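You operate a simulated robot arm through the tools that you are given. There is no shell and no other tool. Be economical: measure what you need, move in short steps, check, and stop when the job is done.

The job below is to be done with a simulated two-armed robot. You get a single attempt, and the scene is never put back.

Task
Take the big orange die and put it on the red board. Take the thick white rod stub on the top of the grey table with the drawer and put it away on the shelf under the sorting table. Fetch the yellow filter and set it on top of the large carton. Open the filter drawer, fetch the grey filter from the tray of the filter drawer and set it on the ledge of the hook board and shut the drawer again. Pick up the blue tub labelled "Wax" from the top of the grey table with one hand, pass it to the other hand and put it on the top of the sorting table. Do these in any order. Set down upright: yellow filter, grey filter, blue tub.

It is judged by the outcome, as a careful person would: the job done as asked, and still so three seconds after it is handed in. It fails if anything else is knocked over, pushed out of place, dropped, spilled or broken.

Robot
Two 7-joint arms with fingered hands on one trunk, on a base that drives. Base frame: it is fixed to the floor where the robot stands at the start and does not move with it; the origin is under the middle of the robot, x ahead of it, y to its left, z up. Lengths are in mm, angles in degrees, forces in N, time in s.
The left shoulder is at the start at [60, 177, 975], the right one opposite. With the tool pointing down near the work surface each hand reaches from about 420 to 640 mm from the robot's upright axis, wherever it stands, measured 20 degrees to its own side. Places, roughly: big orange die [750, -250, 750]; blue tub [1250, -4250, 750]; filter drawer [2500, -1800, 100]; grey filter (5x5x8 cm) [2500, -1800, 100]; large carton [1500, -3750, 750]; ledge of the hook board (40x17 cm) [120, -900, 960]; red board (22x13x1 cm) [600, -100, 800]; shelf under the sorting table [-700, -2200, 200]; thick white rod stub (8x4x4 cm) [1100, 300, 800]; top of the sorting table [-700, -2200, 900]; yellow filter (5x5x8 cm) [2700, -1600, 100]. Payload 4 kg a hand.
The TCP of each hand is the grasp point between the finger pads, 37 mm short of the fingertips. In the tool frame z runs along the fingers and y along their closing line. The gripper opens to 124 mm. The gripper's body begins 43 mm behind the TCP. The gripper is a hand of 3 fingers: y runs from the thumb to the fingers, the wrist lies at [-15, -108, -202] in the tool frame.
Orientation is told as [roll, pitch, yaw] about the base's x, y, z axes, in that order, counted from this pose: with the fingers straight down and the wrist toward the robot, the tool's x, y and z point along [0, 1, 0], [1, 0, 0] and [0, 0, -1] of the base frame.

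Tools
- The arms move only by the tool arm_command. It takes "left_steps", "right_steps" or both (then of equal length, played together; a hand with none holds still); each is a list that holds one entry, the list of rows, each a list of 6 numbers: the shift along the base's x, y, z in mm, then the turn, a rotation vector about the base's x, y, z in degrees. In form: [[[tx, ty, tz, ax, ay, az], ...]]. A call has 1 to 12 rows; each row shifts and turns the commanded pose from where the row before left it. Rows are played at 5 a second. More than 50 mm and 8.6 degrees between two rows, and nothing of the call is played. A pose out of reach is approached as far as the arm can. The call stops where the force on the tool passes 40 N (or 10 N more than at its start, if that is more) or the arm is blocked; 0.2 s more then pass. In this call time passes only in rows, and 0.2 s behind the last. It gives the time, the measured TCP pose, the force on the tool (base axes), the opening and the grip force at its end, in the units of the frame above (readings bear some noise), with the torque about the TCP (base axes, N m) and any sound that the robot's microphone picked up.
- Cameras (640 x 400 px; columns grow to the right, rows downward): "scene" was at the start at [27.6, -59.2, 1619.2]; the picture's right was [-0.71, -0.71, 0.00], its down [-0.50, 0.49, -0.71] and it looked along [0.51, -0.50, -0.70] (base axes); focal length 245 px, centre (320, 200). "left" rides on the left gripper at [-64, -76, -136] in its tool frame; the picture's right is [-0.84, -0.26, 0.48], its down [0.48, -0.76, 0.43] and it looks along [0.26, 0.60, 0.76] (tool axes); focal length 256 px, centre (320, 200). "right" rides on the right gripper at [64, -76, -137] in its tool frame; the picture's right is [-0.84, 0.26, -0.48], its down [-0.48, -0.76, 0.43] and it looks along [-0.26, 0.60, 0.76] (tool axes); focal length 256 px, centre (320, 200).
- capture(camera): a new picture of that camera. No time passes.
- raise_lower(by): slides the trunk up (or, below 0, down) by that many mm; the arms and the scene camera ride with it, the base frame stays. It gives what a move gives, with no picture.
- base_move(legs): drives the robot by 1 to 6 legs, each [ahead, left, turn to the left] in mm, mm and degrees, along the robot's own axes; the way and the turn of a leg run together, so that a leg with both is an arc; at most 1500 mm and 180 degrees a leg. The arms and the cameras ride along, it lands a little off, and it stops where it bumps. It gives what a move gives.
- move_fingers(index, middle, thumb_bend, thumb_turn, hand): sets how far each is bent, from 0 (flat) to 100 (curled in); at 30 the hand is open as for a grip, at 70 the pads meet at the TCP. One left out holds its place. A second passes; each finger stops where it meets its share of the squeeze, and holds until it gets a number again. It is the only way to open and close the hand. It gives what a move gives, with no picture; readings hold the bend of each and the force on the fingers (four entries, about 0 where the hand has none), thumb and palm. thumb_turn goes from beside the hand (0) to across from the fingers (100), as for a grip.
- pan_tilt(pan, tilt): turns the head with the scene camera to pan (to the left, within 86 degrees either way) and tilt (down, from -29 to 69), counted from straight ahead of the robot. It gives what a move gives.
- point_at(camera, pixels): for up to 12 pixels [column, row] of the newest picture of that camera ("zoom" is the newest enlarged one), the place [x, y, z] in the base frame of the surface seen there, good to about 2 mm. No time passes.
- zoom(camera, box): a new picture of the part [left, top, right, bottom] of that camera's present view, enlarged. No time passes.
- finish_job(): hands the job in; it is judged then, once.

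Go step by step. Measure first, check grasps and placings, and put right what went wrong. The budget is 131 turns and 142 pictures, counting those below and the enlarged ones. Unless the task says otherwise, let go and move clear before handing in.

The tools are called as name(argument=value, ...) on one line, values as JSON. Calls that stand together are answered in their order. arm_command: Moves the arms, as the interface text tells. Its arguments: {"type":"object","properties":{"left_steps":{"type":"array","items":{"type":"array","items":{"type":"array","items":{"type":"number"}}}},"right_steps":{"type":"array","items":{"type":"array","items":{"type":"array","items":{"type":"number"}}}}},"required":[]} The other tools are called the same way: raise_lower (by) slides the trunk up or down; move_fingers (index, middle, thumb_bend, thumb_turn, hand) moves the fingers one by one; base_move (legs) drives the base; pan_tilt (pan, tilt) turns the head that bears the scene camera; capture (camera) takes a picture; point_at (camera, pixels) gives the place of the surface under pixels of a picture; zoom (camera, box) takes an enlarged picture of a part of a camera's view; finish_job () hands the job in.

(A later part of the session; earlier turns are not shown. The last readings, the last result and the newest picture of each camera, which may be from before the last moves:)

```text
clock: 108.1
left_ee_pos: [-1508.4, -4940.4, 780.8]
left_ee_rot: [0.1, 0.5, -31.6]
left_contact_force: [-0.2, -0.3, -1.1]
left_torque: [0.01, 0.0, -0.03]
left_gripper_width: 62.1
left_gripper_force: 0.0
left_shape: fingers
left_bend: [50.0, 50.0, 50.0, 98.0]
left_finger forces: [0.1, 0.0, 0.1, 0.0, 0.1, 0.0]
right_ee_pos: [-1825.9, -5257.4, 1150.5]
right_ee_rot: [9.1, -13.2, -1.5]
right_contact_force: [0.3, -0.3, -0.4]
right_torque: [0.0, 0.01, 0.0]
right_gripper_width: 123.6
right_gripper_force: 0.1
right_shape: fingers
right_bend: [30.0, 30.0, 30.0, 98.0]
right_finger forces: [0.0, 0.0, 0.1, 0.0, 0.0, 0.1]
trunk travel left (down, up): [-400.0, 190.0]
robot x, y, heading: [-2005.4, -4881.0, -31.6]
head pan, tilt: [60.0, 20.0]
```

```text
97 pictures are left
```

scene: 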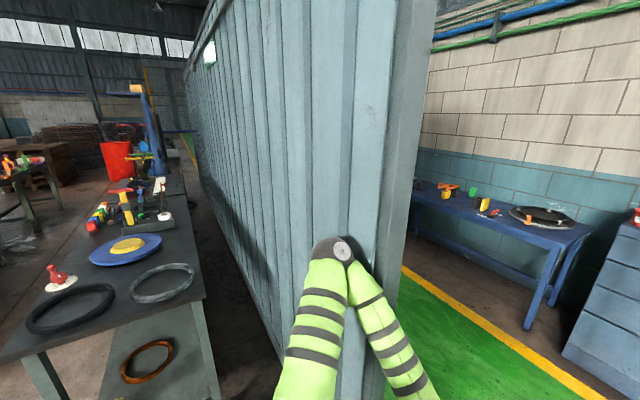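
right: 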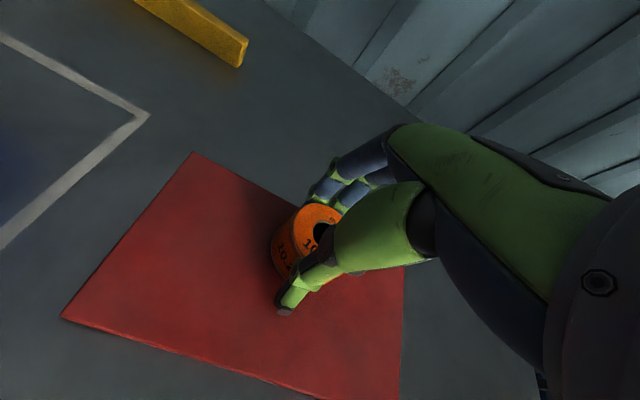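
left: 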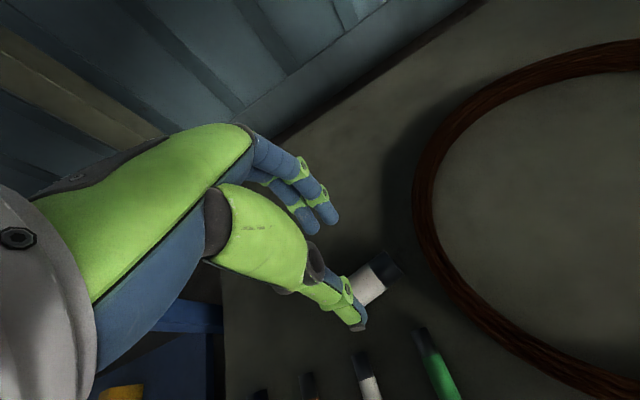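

The left elbow touched the container's end wall. I back up, shift 300 further right and go ahead again.

base_move(legs=[[-120, 0, 0], [0, -330, 0], [1300, 0, 0]])

capture(camera="scene")

```text
clock: 117.2
left_ee_pos: [-689.6, -5858.9, 778.5]
left_ee_rot: [0.0, 0.5, -32.7]
left_contact_force: [-0.4, -0.4, -0.6]
left_torque: [-0.02, 0.02, 0.0]
left_gripper_width: 62.3
left_gripper_force: 0.2
left_shape: fingers
left_bend: [50.0, 50.0, 50.0, 98.0]
left_finger forces: [0.1, 0.0, 0.0, 0.1, 0.1, 0.0]
right_ee_pos: [-1012.8, -6170.1, 1149.8]
right_ee_rot: [9.1, -12.9, -2.5]
right_contact_force: [-0.3, -0.4, 0.5]
right_torque: [-0.03, -0.03, -0.01]
right_gripper_width: 123.4
right_gripper_force: 0.0
right_shape: fingers
right_bend: [30.0, 30.0, 30.0, 98.0]
right_finger forces: [0.0, 0.0, 0.0, 0.0, 0.1, 0.0]
trunk travel left (down, up): [-400.0, 190.0]
robot x, y, heading: [-1192.1, -5793.1, -32.5]
head pan, tilt: [60.0, 20.0]
```

```text
96 pictures are left
```

scene: 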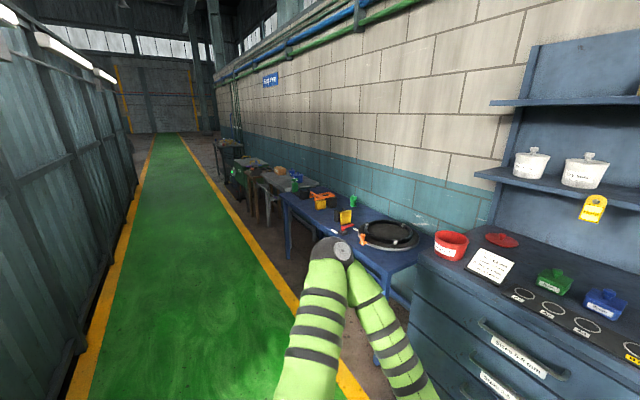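

I'm in the walkway; benches run along the wall to the left. Measuring them before driving on.

point_at(camera="scene", pixels=[[385, 265], [283, 195], [280, 182], [255, 185], [250, 170], [222, 150], [300, 310], [85, 330], [240, 180], [295, 178]])

zoom(camera="scene", box=[200, 120, 360, 220])

```text
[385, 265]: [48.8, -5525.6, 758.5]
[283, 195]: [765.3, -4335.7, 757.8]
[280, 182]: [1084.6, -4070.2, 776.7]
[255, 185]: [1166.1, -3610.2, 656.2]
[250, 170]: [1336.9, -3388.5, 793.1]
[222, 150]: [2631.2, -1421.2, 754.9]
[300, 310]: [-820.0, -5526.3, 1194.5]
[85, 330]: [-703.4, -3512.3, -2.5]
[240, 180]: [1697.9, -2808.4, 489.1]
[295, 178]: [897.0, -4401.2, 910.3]
```

```text
4.00 times, centred on (280, 170) of scene
```

zoom: 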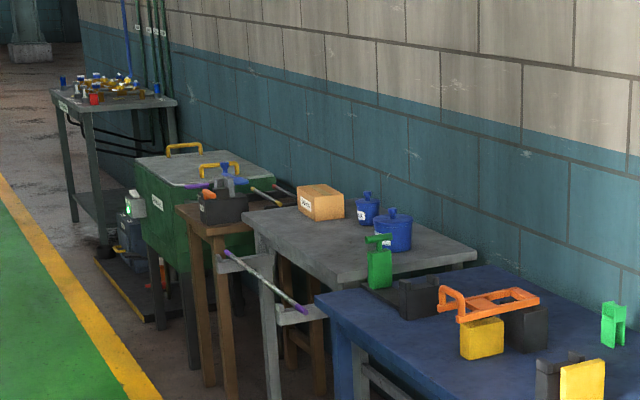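

The grey table carries two blue tubs and the carton; the filters are further on. I drive left along the walkway to the filter drawer first.

base_move(legs=[[0, 1300, 0], [0, 1300, 0], [0, 1300, 0], [0, 1200, 0]])

pan_tilt(pan=0, tilt=35)

capture(camera="scene")

```text
clock: 141.7
left_ee_pos: [2033.1, -1532.2, 779.6]
left_ee_rot: [0.0, 0.5, -31.6]
left_contact_force: [-0.3, 0.2, -0.4]
left_torque: [-0.01, -0.03, 0.01]
left_gripper_width: 62.3
left_gripper_force: 0.1
left_shape: fingers
left_bend: [50.0, 50.0, 50.0, 98.0]
left_finger forces: [0.1, 0.0, 0.0, 0.2, 0.0, 0.0]
right_ee_pos: [1717.8, -1849.8, 1148.5]
right_ee_rot: [9.1, -12.8, -1.6]
right_contact_force: [0.6, -0.5, -0.4]
right_torque: [-0.01, 0.02, 0.01]
right_gripper_width: 123.5
right_gripper_force: 0.0
right_shape: fingers
right_bend: [30.0, 30.0, 30.0, 98.0]
right_finger forces: [0.1, 0.0, 0.0, 0.0, 0.1, 0.0]
trunk travel left (down, up): [-400.0, 190.0]
robot x, y, heading: [1531.3, -1468.4, -31.6]
head pan, tilt: [60.0, 20.0]
```

```text
clock: 143.0
left_ee_pos: [2033.8, -1532.9, 779.0]
left_ee_rot: [0.0, 0.6, -31.5]
left_contact_force: [-0.3, -0.7, 0.2]
left_torque: [0.0, 0.0, -0.02]
left_gripper_width: 61.9
left_gripper_force: 0.0
left_shape: fingers
left_bend: [50.0, 50.0, 50.0, 98.0]
left_finger forces: [0.0, 0.1, 0.0, 0.0, 0.0, 0.1]
right_ee_pos: [1716.4, -1850.4, 1149.9]
right_ee_rot: [9.1, -12.9, -1.6]
right_contact_force: [-0.1, 0.2, 0.3]
right_torque: [0.0, 0.0, 0.02]
right_gripper_width: 123.3
right_gripper_force: 0.0
right_shape: fingers
right_bend: [30.0, 30.0, 30.0, 98.0]
right_finger forces: [0.0, 0.0, 0.0, 0.1, 0.0, 0.0]
trunk travel left (down, up): [-400.0, 190.0]
robot x, y, heading: [1532.6, -1468.4, -31.6]
head pan, tilt: [0.0, 35.0]
```

```text
94 pictures are left
```

scene: 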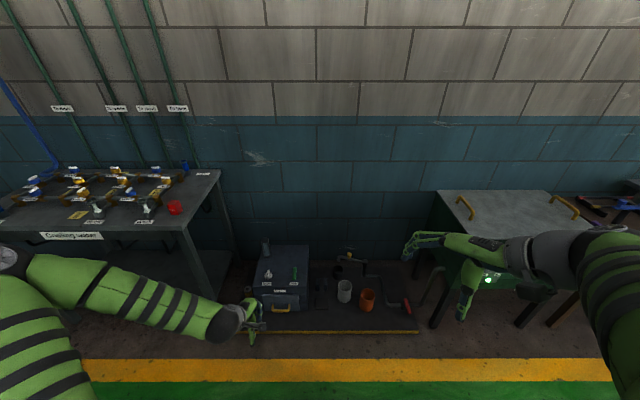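

Ahead is a low platform with the filter cabinet (yellow handle at (282,310)) and cups beside it. Zooming in.

zoom(camera="scene", box=[224, 230, 424, 355])

point_at(camera="zoom", pixels=[[185, 253], [185, 220], [95, 190], [275, 190], [190, 90], [385, 195], [458, 215], [455, 250], [330, 330], [600, 245], [400, 80], [235, 130]])

```text
3.20 times, centred on (324, 292) of scene
```

zoom: 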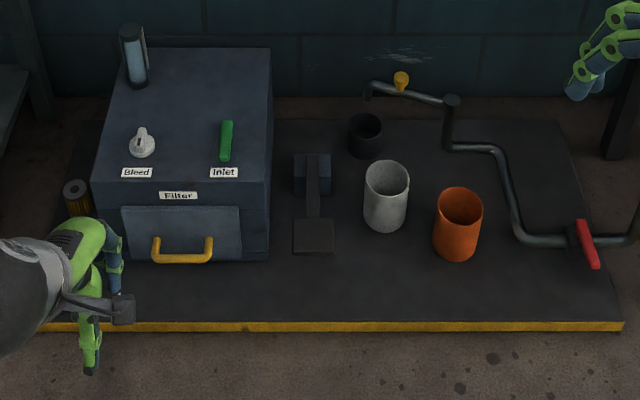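

```text
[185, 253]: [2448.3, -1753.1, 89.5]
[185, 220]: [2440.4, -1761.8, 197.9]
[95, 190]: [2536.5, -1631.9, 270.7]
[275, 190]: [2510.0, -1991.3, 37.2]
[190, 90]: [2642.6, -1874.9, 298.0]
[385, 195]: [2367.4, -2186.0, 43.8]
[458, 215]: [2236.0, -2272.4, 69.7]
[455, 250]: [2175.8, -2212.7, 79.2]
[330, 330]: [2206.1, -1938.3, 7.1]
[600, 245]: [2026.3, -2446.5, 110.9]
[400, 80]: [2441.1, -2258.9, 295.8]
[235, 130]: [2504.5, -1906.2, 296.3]
```

The yellow filter stands left of the cabinet at zoom (78,195), partly behind my left hand. I raise the left hand and move right hand to a cleaner pose, then re-look.

arm_command(left_steps=[[[0, 0, 45, 0, 0, 0], [0, 0, 45, 0, 0, 0], [0, 0, 45, 0, 0, 0], [0, 0, 45, 0, 0, 0], [0, 0, 45, 0, 0, 0], [0, 0, 45, 0, 0, 0], [0, 0, 45, 0, 0, 0], [0, 0, 40, 0, 0, 0]]], right_steps=[[[10, -15, 0, -1, 1.5, -4], [10, -15, 0, -1, 1.5, -4], [10, -15, 0, -1, 1.5, -4], [10, -15, 0, -1, 1.5, -4], [10, -15, 0, -1, 1.5, -4], [10, -15, 0, -1, 1.5, -4], [10, -15, 0, -1, 1.5, -4], [10, -15, 0, -1, 1.5, -4]]])

move_fingers(hand="left", index=30, middle=30, thumb_bend=30)

base_move(legs=[[350, 100, -0.7]])

pan_tilt(pan=10, tilt=55)

capture(camera="scene")

```text
clock: 144.8
left_ee_pos: [2034.6, -1531.4, 1133.9]
left_ee_rot: [0.0, 0.5, -31.7]
left_contact_force: [-0.4, 0.3, -0.5]
left_torque: [0.01, 0.0, 0.0]
left_gripper_width: 62.1
left_gripper_force: 0.0
left_shape: fingers
left_bend: [50.0, 50.0, 50.0, 98.0]
left_finger forces: [0.0, 0.0, 0.0, 0.0, 0.0, 0.0]
right_ee_pos: [1797.9, -1969.1, 1148.3]
right_ee_rot: [-2.0, -3.8, -32.0]
right_contact_force: [-1.0, -0.2, -0.3]
right_torque: [0.0, -0.01, -0.01]
right_gripper_width: 123.6
right_gripper_force: 0.2
right_shape: fingers
right_bend: [30.0, 30.0, 30.0, 98.0]
right_finger forces: [0.0, 0.1, 0.0, 0.0, 0.1, 0.1]
trunk travel left (down, up): [-400.0, 190.0]
robot x, y, heading: [1530.2, -1469.8, -31.2]
head pan, tilt: [0.0, 35.0]
```

```text
clock: 145.8
left_ee_pos: [2034.7, -1532.3, 1134.0]
left_ee_rot: [0.0, 0.5, -31.5]
left_contact_force: [0.6, -0.2, 0.6]
left_torque: [-0.01, 0.04, -0.01]
left_gripper_width: 123.1
left_gripper_force: 0.0
left_shape: fingers
left_bend: [30.0, 30.0, 30.0, 98.0]
left_finger forces: [0.0, 0.1, 0.0, 0.0, 0.0, 0.0]
right_ee_pos: [1796.2, -1969.3, 1148.1]
right_ee_rot: [-2.0, -3.9, -32.0]
right_contact_force: [-0.4, 0.4, -0.5]
right_torque: [0.01, 0.0, 0.01]
right_gripper_width: 123.5
right_gripper_force: 0.1
right_shape: fingers
right_bend: [30.0, 30.0, 30.0, 98.0]
right_finger forces: [0.1, 0.0, 0.0, 0.1, 0.0, 0.0]
trunk travel left (down, up): [-400.0, 190.0]
robot x, y, heading: [1531.0, -1468.2, -31.8]
head pan, tilt: [0.0, 35.0]
```

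```text
clock: 148.2
left_ee_pos: [2389.9, -1641.1, 1132.3]
left_ee_rot: [0.0, 0.6, -32.3]
left_contact_force: [-0.6, -0.2, -0.4]
left_torque: [0.03, -0.01, -0.02]
left_gripper_width: 123.3
left_gripper_force: 0.1
left_shape: fingers
left_bend: [30.0, 30.0, 30.0, 98.0]
left_finger forces: [0.1, 0.1, 0.0, 0.0, 0.0, 0.0]
right_ee_pos: [2145.2, -2076.9, 1148.4]
right_ee_rot: [-1.9, -3.7, -32.7]
right_contact_force: [0.0, 0.0, 0.6]
right_torque: [-0.01, 0.02, -0.02]
right_gripper_width: 123.5
right_gripper_force: 0.1
right_shape: fingers
right_bend: [30.0, 30.0, 30.0, 98.0]
right_finger forces: [0.1, 0.1, 0.0, 0.0, 0.0, 0.0]
trunk travel left (down, up): [-400.0, 190.0]
robot x, y, heading: [1891.5, -1572.1, -32.2]
head pan, tilt: [0.0, 35.0]
```

```text
clock: 149.0
left_ee_pos: [2390.3, -1640.5, 1132.4]
left_ee_rot: [0.0, 0.5, -32.5]
left_contact_force: [-0.7, 0.4, 0.3]
left_torque: [-0.02, -0.02, 0.0]
left_gripper_width: 123.3
left_gripper_force: 0.0
left_shape: fingers
left_bend: [30.0, 30.0, 30.0, 98.0]
left_finger forces: [0.0, 0.1, 0.1, 0.0, 0.1, 0.1]
right_ee_pos: [2145.6, -2075.4, 1148.2]
right_ee_rot: [-2.1, -3.8, -32.7]
right_contact_force: [0.7, 1.1, -0.1]
right_torque: [0.0, 0.01, 0.01]
right_gripper_width: 123.6
right_gripper_force: 0.1
right_shape: fingers
right_bend: [30.0, 30.0, 30.0, 98.0]
right_finger forces: [0.0, 0.1, 0.1, 0.0, 0.0, 0.0]
trunk travel left (down, up): [-400.0, 190.0]
robot x, y, heading: [1888.0, -1577.7, -32.5]
head pan, tilt: [10.0, 55.0]
```

```text
92 pictures are left
```

scene: 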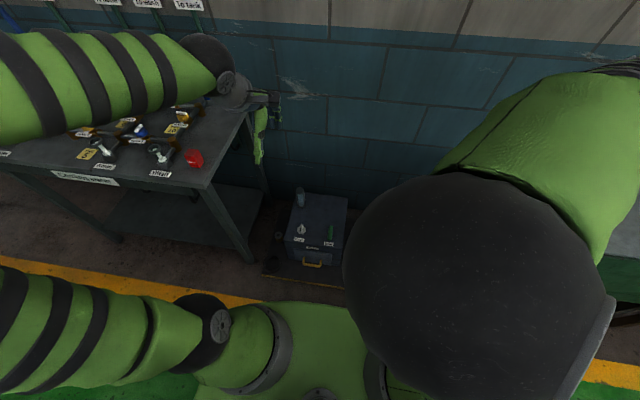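

zoom(camera="scene", box=[256, 170, 368, 300])

point_at(camera="scene", pixels=[[203, 188], [243, 118], [10, 168], [250, 255], [312, 263], [279, 238], [266, 277], [300, 197], [340, 200], [193, 158], [265, 200]])

```text
3.08 times, centred on (312, 235) of scene
```

zoom: 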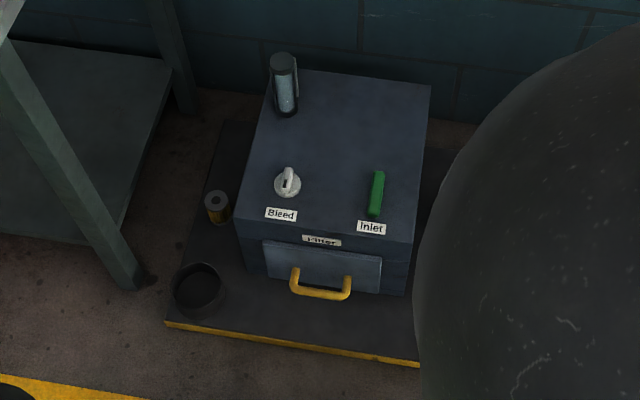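

```text
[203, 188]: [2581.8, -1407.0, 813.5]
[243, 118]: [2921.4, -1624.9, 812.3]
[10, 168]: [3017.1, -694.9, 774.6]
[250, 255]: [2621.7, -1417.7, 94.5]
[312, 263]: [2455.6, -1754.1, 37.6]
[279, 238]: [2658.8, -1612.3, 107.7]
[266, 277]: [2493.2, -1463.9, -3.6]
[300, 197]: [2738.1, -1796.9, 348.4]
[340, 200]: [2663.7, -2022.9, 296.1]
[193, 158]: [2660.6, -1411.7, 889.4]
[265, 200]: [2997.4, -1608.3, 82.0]
```

The yellow filter stands at about (2680,-1626), top z≈117, between the cabinet and the cooling table's leg. I'll use the right arm with the robot shifted left; first straighten the right tool and pull the left hand in a little.

arm_command(left_steps=[[[-15, 9, 10, 0, 0, 0], [-15, 9, 10, 0, 0, 0], [-15, 9, 10, 0, 0, 0], [-15, 9, 10, 0, 0, 0]]], right_steps=[[[0, 0, 0, 1, 0.5, 0], [0, 0, 0, 1, 0.5, 0], [0, 0, 0, 1, 0.5, 0], [0, 0, 0, 0.8, 0.5, 0]]])

base_move(legs=[[-60, 588, 0]])

pan_tilt(pan=-20, tilt=60)

capture(camera="scene")

```text
clock: 150.0
left_ee_pos: [2329.2, -1605.0, 1173.0]
left_ee_rot: [0.0, 0.5, -32.4]
left_contact_force: [-0.7, -0.2, 0.0]
left_torque: [-0.01, 0.02, 0.04]
left_gripper_width: 123.0
left_gripper_force: 0.0
left_shape: fingers
left_bend: [30.0, 30.0, 30.0, 98.0]
left_finger forces: [0.0, 0.1, 0.0, 0.0, 0.1, 0.0]
right_ee_pos: [2145.9, -2075.3, 1148.3]
right_ee_rot: [0.1, -0.1, -32.8]
right_contact_force: [0.2, 0.3, -0.1]
right_torque: [0.02, -0.03, 0.02]
right_gripper_width: 123.3
right_gripper_force: 0.0
right_shape: fingers
right_bend: [30.0, 30.0, 30.0, 98.0]
right_finger forces: [0.1, 0.1, 0.0, 0.1, 0.1, 0.0]
trunk travel left (down, up): [-400.0, 190.0]
robot x, y, heading: [1886.7, -1576.8, -32.7]
head pan, tilt: [10.0, 55.0]
```

```text
clock: 153.3
left_ee_pos: [2586.8, -1087.7, 1172.8]
left_ee_rot: [0.0, 0.5, -32.4]
left_contact_force: [-0.6, -0.3, 0.5]
left_torque: [0.01, 0.04, -0.02]
left_gripper_width: 123.1
left_gripper_force: 0.0
left_shape: fingers
left_bend: [30.0, 30.0, 30.0, 98.0]
left_finger forces: [0.1, 0.1, 0.1, 0.0, 0.0, 0.0]
right_ee_pos: [2403.0, -1557.2, 1148.4]
right_ee_rot: [0.1, -0.1, -33.0]
right_contact_force: [0.6, 0.0, 0.1]
right_torque: [0.02, 0.01, 0.0]
right_gripper_width: 123.6
right_gripper_force: 0.1
right_shape: fingers
right_bend: [30.0, 30.0, 30.0, 98.0]
right_finger forces: [0.0, 0.0, 0.1, 0.0, 0.1, 0.0]
trunk travel left (down, up): [-400.0, 190.0]
robot x, y, heading: [2146.5, -1057.9, -32.6]
head pan, tilt: [10.0, 55.0]
```

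```text
clock: 154.2
left_ee_pos: [2586.5, -1087.9, 1174.0]
left_ee_rot: [0.0, 0.5, -32.5]
left_contact_force: [0.6, -0.9, 0.6]
left_torque: [-0.02, 0.03, -0.01]
left_gripper_width: 123.2
left_gripper_force: 0.0
left_shape: fingers
left_bend: [30.0, 30.0, 30.0, 98.0]
left_finger forces: [0.0, 0.1, 0.0, 0.0, 0.0, 0.1]
right_ee_pos: [2401.7, -1559.7, 1147.9]
right_ee_rot: [0.1, 0.0, -33.0]
right_contact_force: [-0.5, -0.9, 0.4]
right_torque: [0.03, 0.05, 0.03]
right_gripper_width: 123.9
right_gripper_force: 0.0
right_shape: fingers
right_bend: [30.0, 30.0, 30.0, 98.0]
right_finger forces: [0.0, 0.0, 0.1, 0.1, 0.0, 0.0]
trunk travel left (down, up): [-400.0, 190.0]
robot x, y, heading: [2144.0, -1058.8, -32.4]
head pan, tilt: [-20.0, 60.0]
```

```text
90 pictures are left
```

scene: 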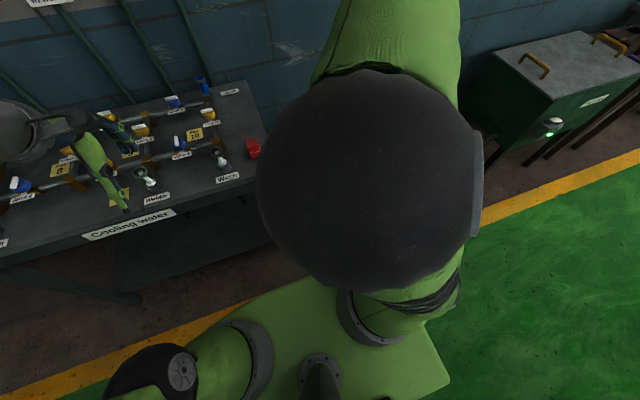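

The right elbow blocks the head view here, so I'll work by the right hand camera. Lowering the trunk: the left hand is about 95 mm in front of the cooling table.

raise_lower(by=-395)

arm_command(right_steps=[[[28, -7, -30, 0, 0, 0], [28, -7, -30, 0, 0, 0], [28, -7, -30, 0, 0, 0], [28, -7, -30, 0, 0, 0], [28, -7, -30, 0, 0, 0], [28, -7, -30, 0, 0, 0], [28, -7, -30, 0, 0, 0], [28, -7, -30, 0, 0, 0], [28, -6, -30, 0, 0, 0], [27, -4, -30, 0, 0, 0]]])

capture(camera="right")

capture(camera="scene")

```text
clock: 158.0
left_ee_pos: [2586.3, -1088.8, 777.9]
left_ee_rot: [-0.1, 0.5, -32.5]
left_contact_force: [0.2, 0.0, 0.2]
left_torque: [-0.01, 0.01, 0.02]
left_gripper_width: 123.3
left_gripper_force: 0.0
left_shape: fingers
left_bend: [30.0, 30.0, 30.0, 98.0]
left_finger forces: [0.0, 0.1, 0.1, 0.0, 0.1, 0.0]
right_ee_pos: [2401.3, -1557.7, 753.5]
right_ee_rot: [0.0, -0.1, -33.0]
right_contact_force: [-1.0, 0.1, -0.7]
right_torque: [0.02, -0.01, 0.01]
right_gripper_width: 123.5
right_gripper_force: 0.1
right_shape: fingers
right_bend: [30.0, 30.0, 30.0, 98.0]
right_finger forces: [0.0, 0.1, 0.1, 0.1, 0.0, 0.0]
trunk travel left (down, up): [-5.0, 585.0]
robot x, y, heading: [2147.5, -1057.4, -32.5]
head pan, tilt: [-20.0, 60.0]
```

```text
clock: 160.2
left_ee_pos: [2586.0, -1088.5, 778.7]
left_ee_rot: [0.1, 0.5, -32.6]
left_contact_force: [0.3, -0.3, 0.2]
left_torque: [-0.02, -0.01, -0.02]
left_gripper_width: 122.8
left_gripper_force: 0.2
left_shape: fingers
left_bend: [30.0, 30.0, 30.0, 98.0]
left_finger forces: [0.0, 0.0, 0.0, 0.0, 0.0, 0.0]
right_ee_pos: [2681.5, -1624.2, 455.5]
right_ee_rot: [0.2, -0.1, -33.1]
right_contact_force: [-0.1, 0.0, -0.5]
right_torque: [-0.01, 0.01, 0.02]
right_gripper_width: 123.5
right_gripper_force: 0.0
right_shape: fingers
right_bend: [30.0, 30.0, 30.0, 98.0]
right_finger forces: [0.0, 0.0, 0.1, 0.0, 0.0, 0.0]
trunk travel left (down, up): [-5.0, 585.0]
robot x, y, heading: [2144.8, -1059.6, -32.6]
head pan, tilt: [-20.0, 60.0]
```

```text
89 pictures are left
```

right: 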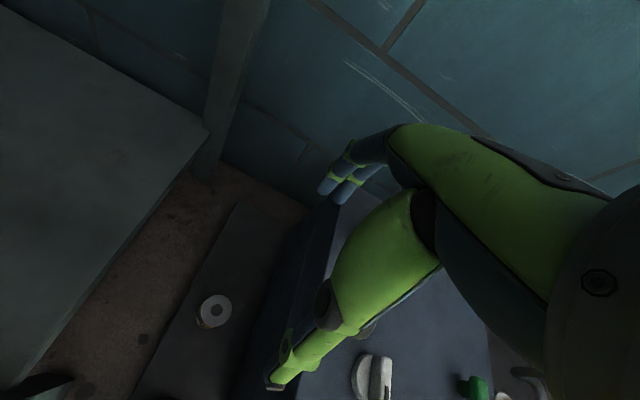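

```text
88 pictures are left
```

scene: 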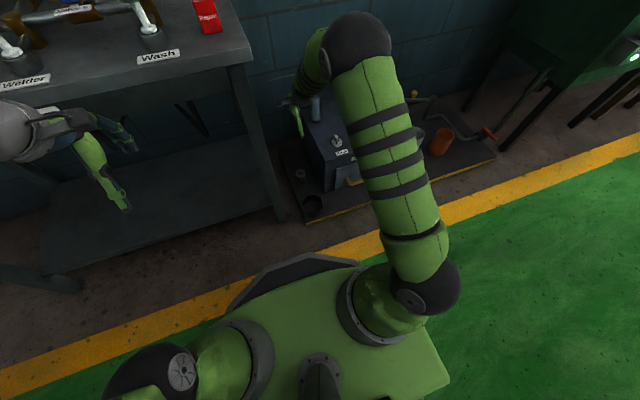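

The filter's top shows at (214,311) in the right camera. Measuring it and the cabinet side edge.

point_at(camera="right", pixels=[[204, 305], [224, 318], [214, 298], [210, 324], [227, 305], [202, 316], [312, 330], [245, 360], [203, 323]])

zoom(camera="right", box=[150, 250, 310, 350])

```text
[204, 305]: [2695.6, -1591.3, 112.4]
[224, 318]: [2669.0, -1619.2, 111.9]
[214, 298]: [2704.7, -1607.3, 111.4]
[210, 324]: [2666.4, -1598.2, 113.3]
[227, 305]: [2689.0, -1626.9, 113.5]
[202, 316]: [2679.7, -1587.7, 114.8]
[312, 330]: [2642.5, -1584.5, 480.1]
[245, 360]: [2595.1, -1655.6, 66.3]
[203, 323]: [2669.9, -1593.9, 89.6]
```

```text
4.00 times, centred on (230, 300) of right
```

zoom: 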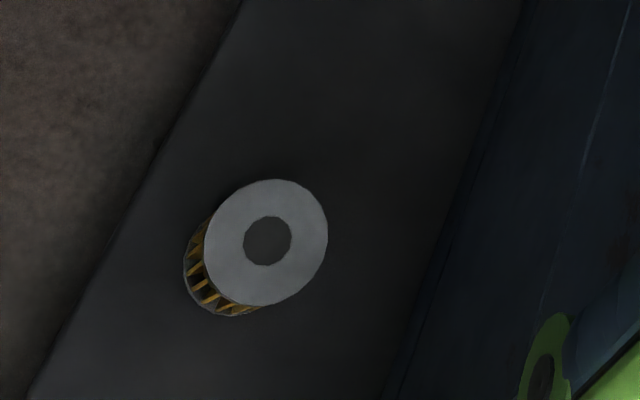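

Filter centre is (2684,-1608), top z 113. Lining up and descending in two stages.

arm_command(right_steps=[[[1, 8, -30, 0, 0, 0.5], [1, 8, -45, 0, 0, 0.2], [0, 0, -45, 0, 0, 0], [0, 0, -45, 0, 0, 0], [0, 0, -40, 0, 0, 0]]])

capture(camera="right")

```text
clock: 161.4
left_ee_pos: [2587.6, -1087.9, 778.1]
left_ee_rot: [0.0, 0.5, -32.4]
left_contact_force: [-0.3, 0.4, 0.9]
left_torque: [-0.01, 0.0, 0.0]
left_gripper_width: 123.3
left_gripper_force: 0.1
left_shape: fingers
left_bend: [30.0, 30.0, 30.0, 98.0]
left_finger forces: [0.0, 0.1, 0.0, 0.0, 0.0, 0.0]
right_ee_pos: [2682.5, -1611.0, 249.0]
right_ee_rot: [0.2, -0.1, -32.3]
right_contact_force: [0.5, -0.8, 0.4]
right_torque: [-0.03, -0.01, -0.02]
right_gripper_width: 123.6
right_gripper_force: 0.1
right_shape: fingers
right_bend: [30.0, 30.0, 30.0, 98.0]
right_finger forces: [0.0, 0.0, 0.0, 0.0, 0.0, 0.0]
trunk travel left (down, up): [-5.0, 585.0]
robot x, y, heading: [2149.0, -1057.2, -32.7]
head pan, tilt: [-20.0, 60.0]
```

```text
86 pictures are left
```

right: 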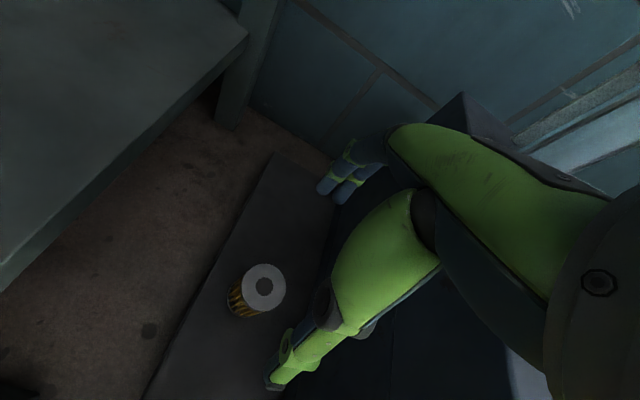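

The filter's top centre (265,287) is exactly where the grasp axis projects. Descending the rest.

arm_command(right_steps=[[[0, 1, -40, 0, 0, 0], [0, 0, -40, 0, 0, 0], [0, 0, -40, 0, 0, 0], [0, 0, -20, 0, 0, 0], [0, 0, -10, 0, 0, 0]]])

capture(camera="right")

```text
clock: 162.6
left_ee_pos: [2587.7, -1089.0, 778.6]
left_ee_rot: [0.0, 0.5, -32.5]
left_contact_force: [-1.0, 0.7, -0.1]
left_torque: [-0.02, -0.03, 0.02]
left_gripper_width: 123.4
left_gripper_force: 0.1
left_shape: fingers
left_bend: [30.0, 30.0, 30.0, 98.0]
left_finger forces: [0.1, 0.1, 0.0, 0.0, 0.0, 0.0]
right_ee_pos: [2682.5, -1608.1, 98.5]
right_ee_rot: [0.2, -0.1, -32.2]
right_contact_force: [-0.2, -0.4, 0.2]
right_torque: [-0.04, 0.01, -0.01]
right_gripper_width: 123.4
right_gripper_force: 0.0
right_shape: fingers
right_bend: [30.0, 30.0, 30.0, 98.0]
right_finger forces: [0.0, 0.0, 0.0, 0.1, 0.0, 0.1]
trunk travel left (down, up): [-5.0, 585.0]
robot x, y, heading: [2148.0, -1055.4, -32.5]
head pan, tilt: [-20.0, 60.0]
```

```text
85 pictures are left
```

right: 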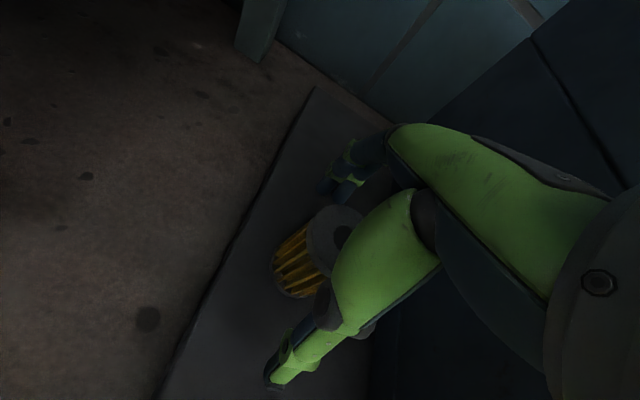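

Well centred. Closing and lifting a little.

move_fingers(hand="right", index=75, middle=75, thumb_bend=75)

arm_command(right_steps=[[[0, 0, 10, 0, 0, 0], [0, 0, 20, 0, 0, 0], [0, 0, 40, 0, 0, 0]]])

capture(camera="right")

```text
clock: 163.6
left_ee_pos: [2587.1, -1088.3, 779.3]
left_ee_rot: [0.0, 0.4, -32.5]
left_contact_force: [0.0, -0.4, 0.3]
left_torque: [0.0, 0.01, -0.02]
left_gripper_width: 123.2
left_gripper_force: 0.1
left_shape: fingers
left_bend: [30.0, 30.0, 30.0, 98.0]
left_finger forces: [0.1, 0.1, 0.0, 0.0, 0.0, 0.1]
right_ee_pos: [2682.6, -1607.7, 99.9]
right_ee_rot: [0.1, -0.2, -32.3]
right_contact_force: [-0.7, -0.2, 10.7]
right_torque: [-0.13, -0.21, -0.03]
right_gripper_width: 45.5
right_gripper_force: 22.5
right_shape: fingers
right_bend: [56.0, 56.0, 60.0, 96.0]
right_finger forces: [10.4, 11.3, 0.0, 0.0, 23.4, 0.0]
trunk travel left (down, up): [-5.0, 585.0]
robot x, y, heading: [2145.6, -1052.3, -32.4]
head pan, tilt: [-20.0, 60.0]
```

```text
clock: 164.4
left_ee_pos: [2588.0, -1088.1, 777.8]
left_ee_rot: [0.0, 0.6, -32.5]
left_contact_force: [-0.7, 0.1, -1.0]
left_torque: [0.02, 0.02, -0.02]
left_gripper_width: 123.3
left_gripper_force: 0.1
left_shape: fingers
left_bend: [30.0, 30.0, 30.0, 98.0]
left_finger forces: [0.1, 0.0, 0.1, 0.0, 0.1, 0.1]
right_ee_pos: [2683.0, -1609.6, 168.6]
right_ee_rot: [0.0, 0.0, -32.3]
right_contact_force: [-0.4, 0.0, -1.2]
right_torque: [0.0, 0.0, 0.03]
right_gripper_width: 44.5
right_gripper_force: 21.2
right_shape: fingers
right_bend: [56.0, 55.0, 61.0, 97.0]
right_finger forces: [11.3, 10.3, 0.1, 0.0, 20.7, 0.0]
trunk travel left (down, up): [-5.0, 585.0]
robot x, y, heading: [2146.5, -1056.6, -32.6]
head pan, tilt: [-20.0, 60.0]
```

```text
84 pictures are left
```

right: 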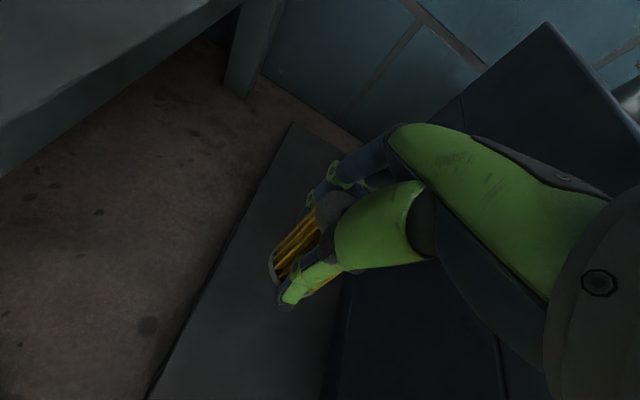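

The yellow filter is held and clear. Raising it straight up past the cabinet, then drawing back.

arm_command(right_steps=[[[0, 0, 45, 0, 0, 0], [0, 0, 45, 0, 0, 0], [0, 0, 45, 0, 0, 0], [0, 0, 45, 0, 0, 0], [0, 0, 45, 0, 0, 0], [0, 0, 45, 0, 0, 0], [0, 0, 45, 0, 0, 0]]])

arm_command(right_steps=[[[-31, 10, 36, 0, 0, 0], [-31, 10, 36, 0, 0, 0], [-31, 10, 36, 0, 0, 0], [-31, 10, 36, 0, 0, 0], [-31, 10, 36, 0, 0, 0], [-31, 10, 36, 0, 0, 0], [-31, 10, 36, 0, 0, 0], [-31, 10, 36, 0, 0, 0], [-31, 10, 36, 0, 0, 0], [-31, 10, 36, 0, 0, 0]]])

base_move(legs=[[-60, 0, 0], [0, -650, 0]])

pan_tilt(pan=12, tilt=50)

capture(camera="scene")

```text
clock: 166.0
left_ee_pos: [2587.8, -1088.3, 778.0]
left_ee_rot: [-0.1, 0.6, -32.5]
left_contact_force: [0.4, -0.2, -0.3]
left_torque: [0.0, -0.01, -0.02]
left_gripper_width: 123.2
left_gripper_force: 0.1
left_shape: fingers
left_bend: [30.0, 30.0, 30.0, 98.0]
left_finger forces: [0.0, 0.1, 0.0, 0.0, 0.1, 0.0]
right_ee_pos: [2684.6, -1607.3, 485.0]
right_ee_rot: [0.2, 0.0, -32.3]
right_contact_force: [-0.1, 0.0, -1.8]
right_torque: [-0.01, 0.03, 0.01]
right_gripper_width: 44.3
right_gripper_force: 20.8
right_shape: fingers
right_bend: [56.0, 56.0, 61.0, 97.0]
right_finger forces: [11.2, 10.4, 0.1, 0.0, 20.3, 0.0]
trunk travel left (down, up): [-5.0, 585.0]
robot x, y, heading: [2146.4, -1055.5, -32.5]
head pan, tilt: [-20.0, 60.0]
```

```text
clock: 168.2
left_ee_pos: [2587.2, -1087.9, 777.7]
left_ee_rot: [0.0, 0.7, -32.4]
left_contact_force: [1.3, -0.4, -0.2]
left_torque: [-0.02, 0.05, 0.0]
left_gripper_width: 123.3
left_gripper_force: 0.1
left_shape: fingers
left_bend: [30.0, 30.0, 30.0, 98.0]
left_finger forces: [0.0, 0.0, 0.0, 0.0, 0.0, 0.0]
right_ee_pos: [2371.8, -1508.2, 842.7]
right_ee_rot: [0.2, -0.1, -32.3]
right_contact_force: [0.8, -0.2, -1.9]
right_torque: [0.04, 0.04, 0.01]
right_gripper_width: 43.5
right_gripper_force: 20.6
right_shape: fingers
right_bend: [56.0, 56.0, 61.0, 97.0]
right_finger forces: [10.9, 10.5, 0.0, 0.0, 19.8, 0.0]
trunk travel left (down, up): [-5.0, 585.0]
robot x, y, heading: [2148.2, -1059.0, -32.4]
head pan, tilt: [-20.0, 60.0]
```

```text
clock: 172.4
left_ee_pos: [2193.8, -1598.1, 778.3]
left_ee_rot: [0.0, 0.5, -31.7]
left_contact_force: [0.8, 0.2, -0.5]
left_torque: [0.02, 0.0, 0.04]
left_gripper_width: 122.9
left_gripper_force: 0.0
left_shape: fingers
left_bend: [30.0, 30.0, 30.0, 98.0]
left_finger forces: [0.1, 0.1, 0.0, 0.0, 0.0, 0.1]
right_ee_pos: [1985.8, -2021.2, 842.6]
right_ee_rot: [0.1, -0.1, -31.4]
right_contact_force: [-0.9, 0.6, -1.9]
right_torque: [0.02, 0.03, 0.01]
right_gripper_width: 43.5
right_gripper_force: 20.8
right_shape: fingers
right_bend: [56.0, 56.0, 61.0, 97.0]
right_finger forces: [10.9, 10.5, 0.0, 0.1, 19.8, 0.1]
trunk travel left (down, up): [-5.0, 585.0]
robot x, y, heading: [1749.4, -1575.1, -31.4]
head pan, tilt: [-20.0, 60.0]
```

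```text
clock: 173.4
left_ee_pos: [2193.7, -1597.0, 779.1]
left_ee_rot: [0.0, 0.5, -31.6]
left_contact_force: [-0.2, -0.3, 0.5]
left_torque: [-0.02, 0.0, 0.01]
left_gripper_width: 123.2
left_gripper_force: 0.0
left_shape: fingers
left_bend: [30.0, 30.0, 30.0, 98.0]
left_finger forces: [0.0, 0.1, 0.0, 0.1, 0.1, 0.0]
right_ee_pos: [1985.6, -2022.5, 843.3]
right_ee_rot: [0.2, -0.1, -31.4]
right_contact_force: [0.1, 0.3, -0.3]
right_torque: [-0.01, 0.01, 0.0]
right_gripper_width: 43.5
right_gripper_force: 20.7
right_shape: fingers
right_bend: [56.0, 56.0, 61.0, 97.0]
right_finger forces: [10.9, 10.5, 0.1, 0.0, 19.8, 0.1]
trunk travel left (down, up): [-5.0, 585.0]
robot x, y, heading: [1750.8, -1573.4, -31.8]
head pan, tilt: [12.0, 50.0]
```

```text
83 pictures are left
```

scene: 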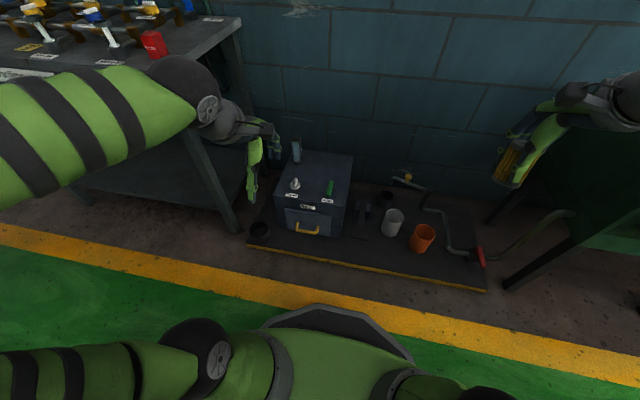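

Both hands are clear and I see the drawer front. Zooming on the handle to measure it.

zoom(camera="scene", box=[270, 190, 366, 250])

point_at(camera="zoom", pixels=[[245, 283], [200, 265], [280, 272], [160, 240], [345, 275], [240, 215], [100, 120], [100, 200], [350, 200], [165, 255], [318, 280], [240, 255]])

```text
6.67 times, centred on (318, 220) of scene
```

zoom: 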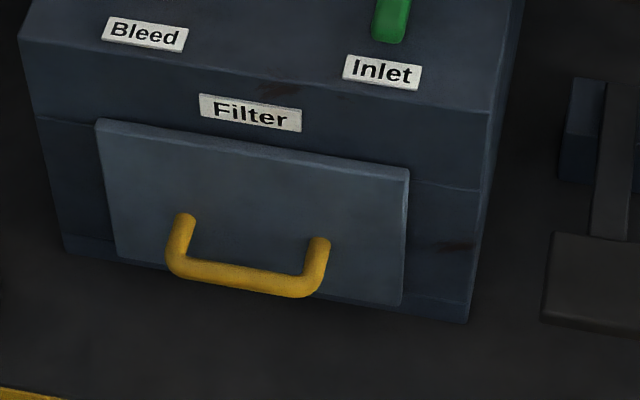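

```text
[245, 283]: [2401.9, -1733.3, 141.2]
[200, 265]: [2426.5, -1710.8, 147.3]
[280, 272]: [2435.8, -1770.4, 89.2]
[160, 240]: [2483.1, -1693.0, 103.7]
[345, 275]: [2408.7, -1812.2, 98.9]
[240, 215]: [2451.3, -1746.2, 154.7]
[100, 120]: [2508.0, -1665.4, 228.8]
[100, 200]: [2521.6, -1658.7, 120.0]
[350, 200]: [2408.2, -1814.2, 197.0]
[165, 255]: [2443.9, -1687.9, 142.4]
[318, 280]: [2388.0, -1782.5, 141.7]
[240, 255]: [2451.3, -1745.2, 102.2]
```

The bar handle is at z≈144, v 2643–2657, u -24…-133, with about 34 mm between it and the panel. I'll hook and clamp it with the left hand tilted 30° forward; first back up and preset the fingers.

base_move(legs=[[-113, 0, -0.4]])

move_fingers(hand="left", index=55, middle=55, thumb_bend=35)

arm_command(left_steps=[[[0, 0, -35, -4, -6.3, 0], [0, 0, -35, -4, -6.3, 0], [0, 0, -35, -4, -6.3, 0], [0, 0, -35, -4, -6.3, 0], [20, -13, -40, 0, 0, 0], [20, -13, -40, 0, 0, 0], [20, -13, -40, 0, 0, 0], [20, -13, -40, 0, 0, 0], [20, -13, -40, 0, 0, 0]]])

capture(camera="left")

```text
clock: 174.6
left_ee_pos: [2096.3, -1537.5, 779.2]
left_ee_rot: [0.0, 0.6, -31.8]
left_contact_force: [0.3, -0.5, -0.4]
left_torque: [-0.01, 0.03, 0.02]
left_gripper_width: 123.4
left_gripper_force: 0.1
left_shape: fingers
left_bend: [30.0, 30.0, 30.0, 98.0]
left_finger forces: [0.0, 0.1, 0.1, 0.0, 0.1, 0.0]
right_ee_pos: [1886.4, -1962.9, 842.5]
right_ee_rot: [0.2, -0.2, -31.6]
right_contact_force: [-0.6, 0.0, -0.8]
right_torque: [0.03, -0.02, 0.07]
right_gripper_width: 43.8
right_gripper_force: 21.1
right_shape: fingers
right_bend: [56.0, 56.0, 61.0, 97.0]
right_finger forces: [10.9, 10.5, 0.0, 0.0, 19.8, 0.1]
trunk travel left (down, up): [-5.0, 585.0]
robot x, y, heading: [1655.4, -1514.3, -31.9]
head pan, tilt: [12.0, 50.0]
```

```text
clock: 175.6
left_ee_pos: [2097.0, -1539.6, 778.3]
left_ee_rot: [0.0, 0.5, -31.9]
left_contact_force: [-0.7, -0.1, 0.7]
left_torque: [0.01, 0.0, -0.02]
left_gripper_width: 77.4
left_gripper_force: 0.1
left_shape: fingers
left_bend: [55.0, 55.0, 35.0, 98.0]
left_finger forces: [0.0, 0.0, 0.0, 0.0, 0.0, 0.0]
right_ee_pos: [1888.1, -1963.5, 843.1]
right_ee_rot: [0.1, -0.1, -31.7]
right_contact_force: [0.4, 0.2, -1.8]
right_torque: [0.0, -0.03, 0.04]
right_gripper_width: 43.4
right_gripper_force: 20.2
right_shape: fingers
right_bend: [56.0, 56.0, 61.0, 97.0]
right_finger forces: [10.9, 10.5, 0.0, 0.1, 19.7, 0.0]
trunk travel left (down, up): [-5.0, 585.0]
robot x, y, heading: [1655.0, -1513.1, -31.7]
head pan, tilt: [12.0, 50.0]
```

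```text
clock: 177.6
left_ee_pos: [2264.2, -1649.4, 528.8]
left_ee_rot: [-0.4, -29.4, -31.8]
left_contact_force: [0.0, 0.4, -1.0]
left_torque: [0.03, -0.04, 0.0]
left_gripper_width: 77.2
left_gripper_force: 0.0
left_shape: fingers
left_bend: [55.0, 55.0, 35.0, 98.0]
left_finger forces: [0.1, 0.0, 0.0, 0.0, 0.0, 0.0]
left hand out of reach, approached as far as the arm can: row 2, 3, 4, 5
right_ee_pos: [1887.9, -1962.2, 844.2]
right_ee_rot: [0.1, -0.2, -31.6]
right_contact_force: [-0.1, -0.1, -0.2]
right_torque: [0.0, -0.02, 0.02]
right_gripper_width: 43.0
right_gripper_force: 20.6
right_shape: fingers
right_bend: [56.0, 56.0, 61.0, 97.0]
right_finger forces: [10.8, 10.6, 0.0, 0.0, 19.6, 0.0]
trunk travel left (down, up): [-5.0, 585.0]
robot x, y, heading: [1656.8, -1514.7, -31.3]
head pan, tilt: [12.0, 50.0]
```

```text
81 pictures are left
```

left: 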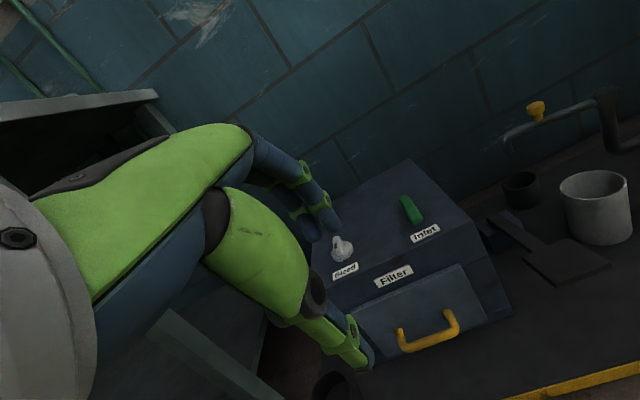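

Good view of the handle at (428,340) in the left camera. Measuring it from here.

zoom(camera="left", box=[360, 270, 500, 358])

point_at(camera="zoom", pixels=[[195, 345], [250, 352], [310, 332], [370, 310], [415, 290], [400, 200], [180, 285], [310, 300], [280, 130], [440, 75]])

```text
4.55 times, centred on (430, 314) of left
```

zoom: 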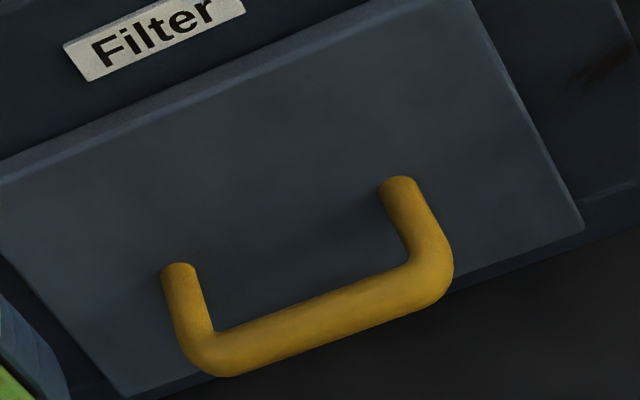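

```text
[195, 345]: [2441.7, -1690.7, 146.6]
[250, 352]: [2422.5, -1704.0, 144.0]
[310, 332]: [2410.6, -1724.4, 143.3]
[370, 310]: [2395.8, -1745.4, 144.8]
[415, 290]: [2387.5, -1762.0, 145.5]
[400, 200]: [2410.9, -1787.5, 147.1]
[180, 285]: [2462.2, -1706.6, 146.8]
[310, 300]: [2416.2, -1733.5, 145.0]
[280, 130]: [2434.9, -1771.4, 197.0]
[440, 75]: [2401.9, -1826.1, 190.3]
```

arm_command(left_steps=[[[16, -8.7, -36, 0, 0, 0], [16, -8.7, -36, 0, 0, 0], [16, -8.7, -37, 0, 0, 0], [16, -8.7, -37, 0, 0, 0], [16, -8.8, -37, 0, 0, 0], [16, -8.8, -37, 0, 0, 0], [16, -8.8, -37, 0, 0, 0], [16, -8.8, -37, 0, 0, 0]]])

capture(camera="left")

zoom(camera="scene", box=[200, 130, 360, 230])

```text
clock: 179.4
left_ee_pos: [2301.8, -1756.4, 341.5]
left_ee_rot: [-0.3, -29.2, -31.7]
left_contact_force: [-0.8, -0.3, 0.1]
left_torque: [-0.04, 0.04, 0.0]
left_gripper_width: 77.5
left_gripper_force: 0.0
left_shape: fingers
left_bend: [55.0, 55.0, 35.0, 98.0]
left_finger forces: [0.1, 0.0, 0.1, 0.0, 0.0, 0.0]
left hand out of reach, approached as far as the arm can: row 4, 5, 6, 7, 8
right_ee_pos: [1887.3, -1963.9, 843.1]
right_ee_rot: [0.1, -0.2, -31.6]
right_contact_force: [0.1, 0.5, -0.1]
right_torque: [0.01, 0.03, -0.02]
right_gripper_width: 43.3
right_gripper_force: 20.6
right_shape: fingers
right_bend: [56.0, 56.0, 61.0, 97.0]
right_finger forces: [10.6, 10.5, 0.0, 0.0, 19.6, 0.0]
trunk travel left (down, up): [-5.0, 585.0]
robot x, y, heading: [1656.5, -1511.4, -31.5]
head pan, tilt: [12.0, 50.0]
```

```text
79 pictures are left
```

left: 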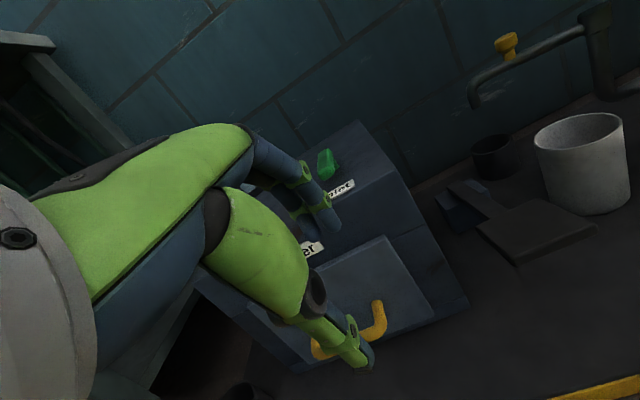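

```text
4.00 times, centred on (280, 180) of scene
```

zoom: 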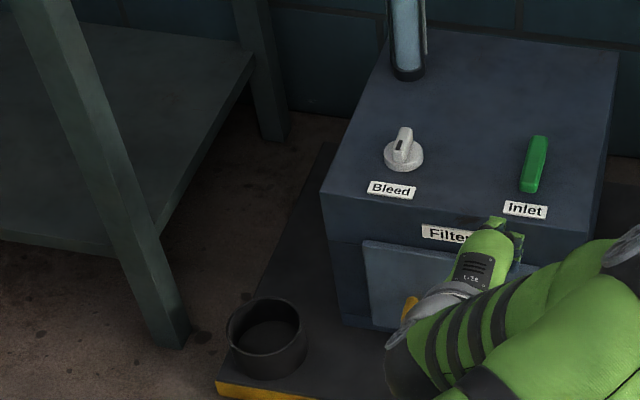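

The 30° tilt hits an arm limit and the hand drifted sideways. I reduce the tilt to 15° and move toward the pre-position again.

arm_command(left_steps=[[[10, 10, 20, 2.7, 4.2, 0], [10, 10, 10, 2.7, 4.2, 0], [15, 10, 0, 2.7, 4.2, 0], [20, 3, 0, 0, 0, 0], [20, 2, 0, 0, 0, 0], [15, 2, -20, 0, 0, 0], [0, 0, -20, 0, 0, 0], [0, 0, -30, 0, 0, 0]]])

capture(camera="left")

```text
clock: 181.2
left_ee_pos: [2330.2, -1735.4, 351.9]
left_ee_rot: [0.1, -14.2, -31.9]
left_contact_force: [-0.1, 0.1, -0.3]
left_torque: [-0.02, -0.01, 0.01]
left_gripper_width: 77.5
left_gripper_force: 0.0
left_shape: fingers
left_bend: [55.0, 55.0, 35.0, 98.0]
left_finger forces: [0.1, 0.0, 0.0, 0.0, 0.1, 0.1]
left hand out of reach, approached as far as the arm can: row 4, 5, 6, 7, 8
right_ee_pos: [1887.6, -1963.0, 842.0]
right_ee_rot: [0.1, -0.2, -31.7]
right_contact_force: [0.3, 0.6, -1.1]
right_torque: [0.0, 0.0, 0.01]
right_gripper_width: 43.3
right_gripper_force: 20.2
right_shape: fingers
right_bend: [56.0, 56.0, 61.0, 97.0]
right_finger forces: [10.7, 10.4, 0.0, 0.0, 19.5, 0.0]
trunk travel left (down, up): [-5.0, 585.0]
robot x, y, heading: [1655.2, -1512.2, -31.9]
head pan, tilt: [12.0, 50.0]
```

```text
77 pictures are left
```

left: 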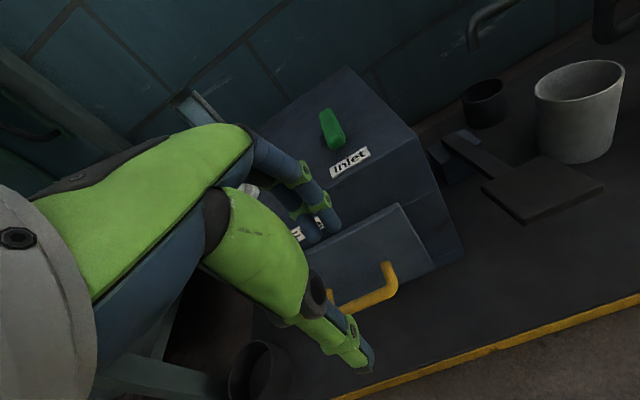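

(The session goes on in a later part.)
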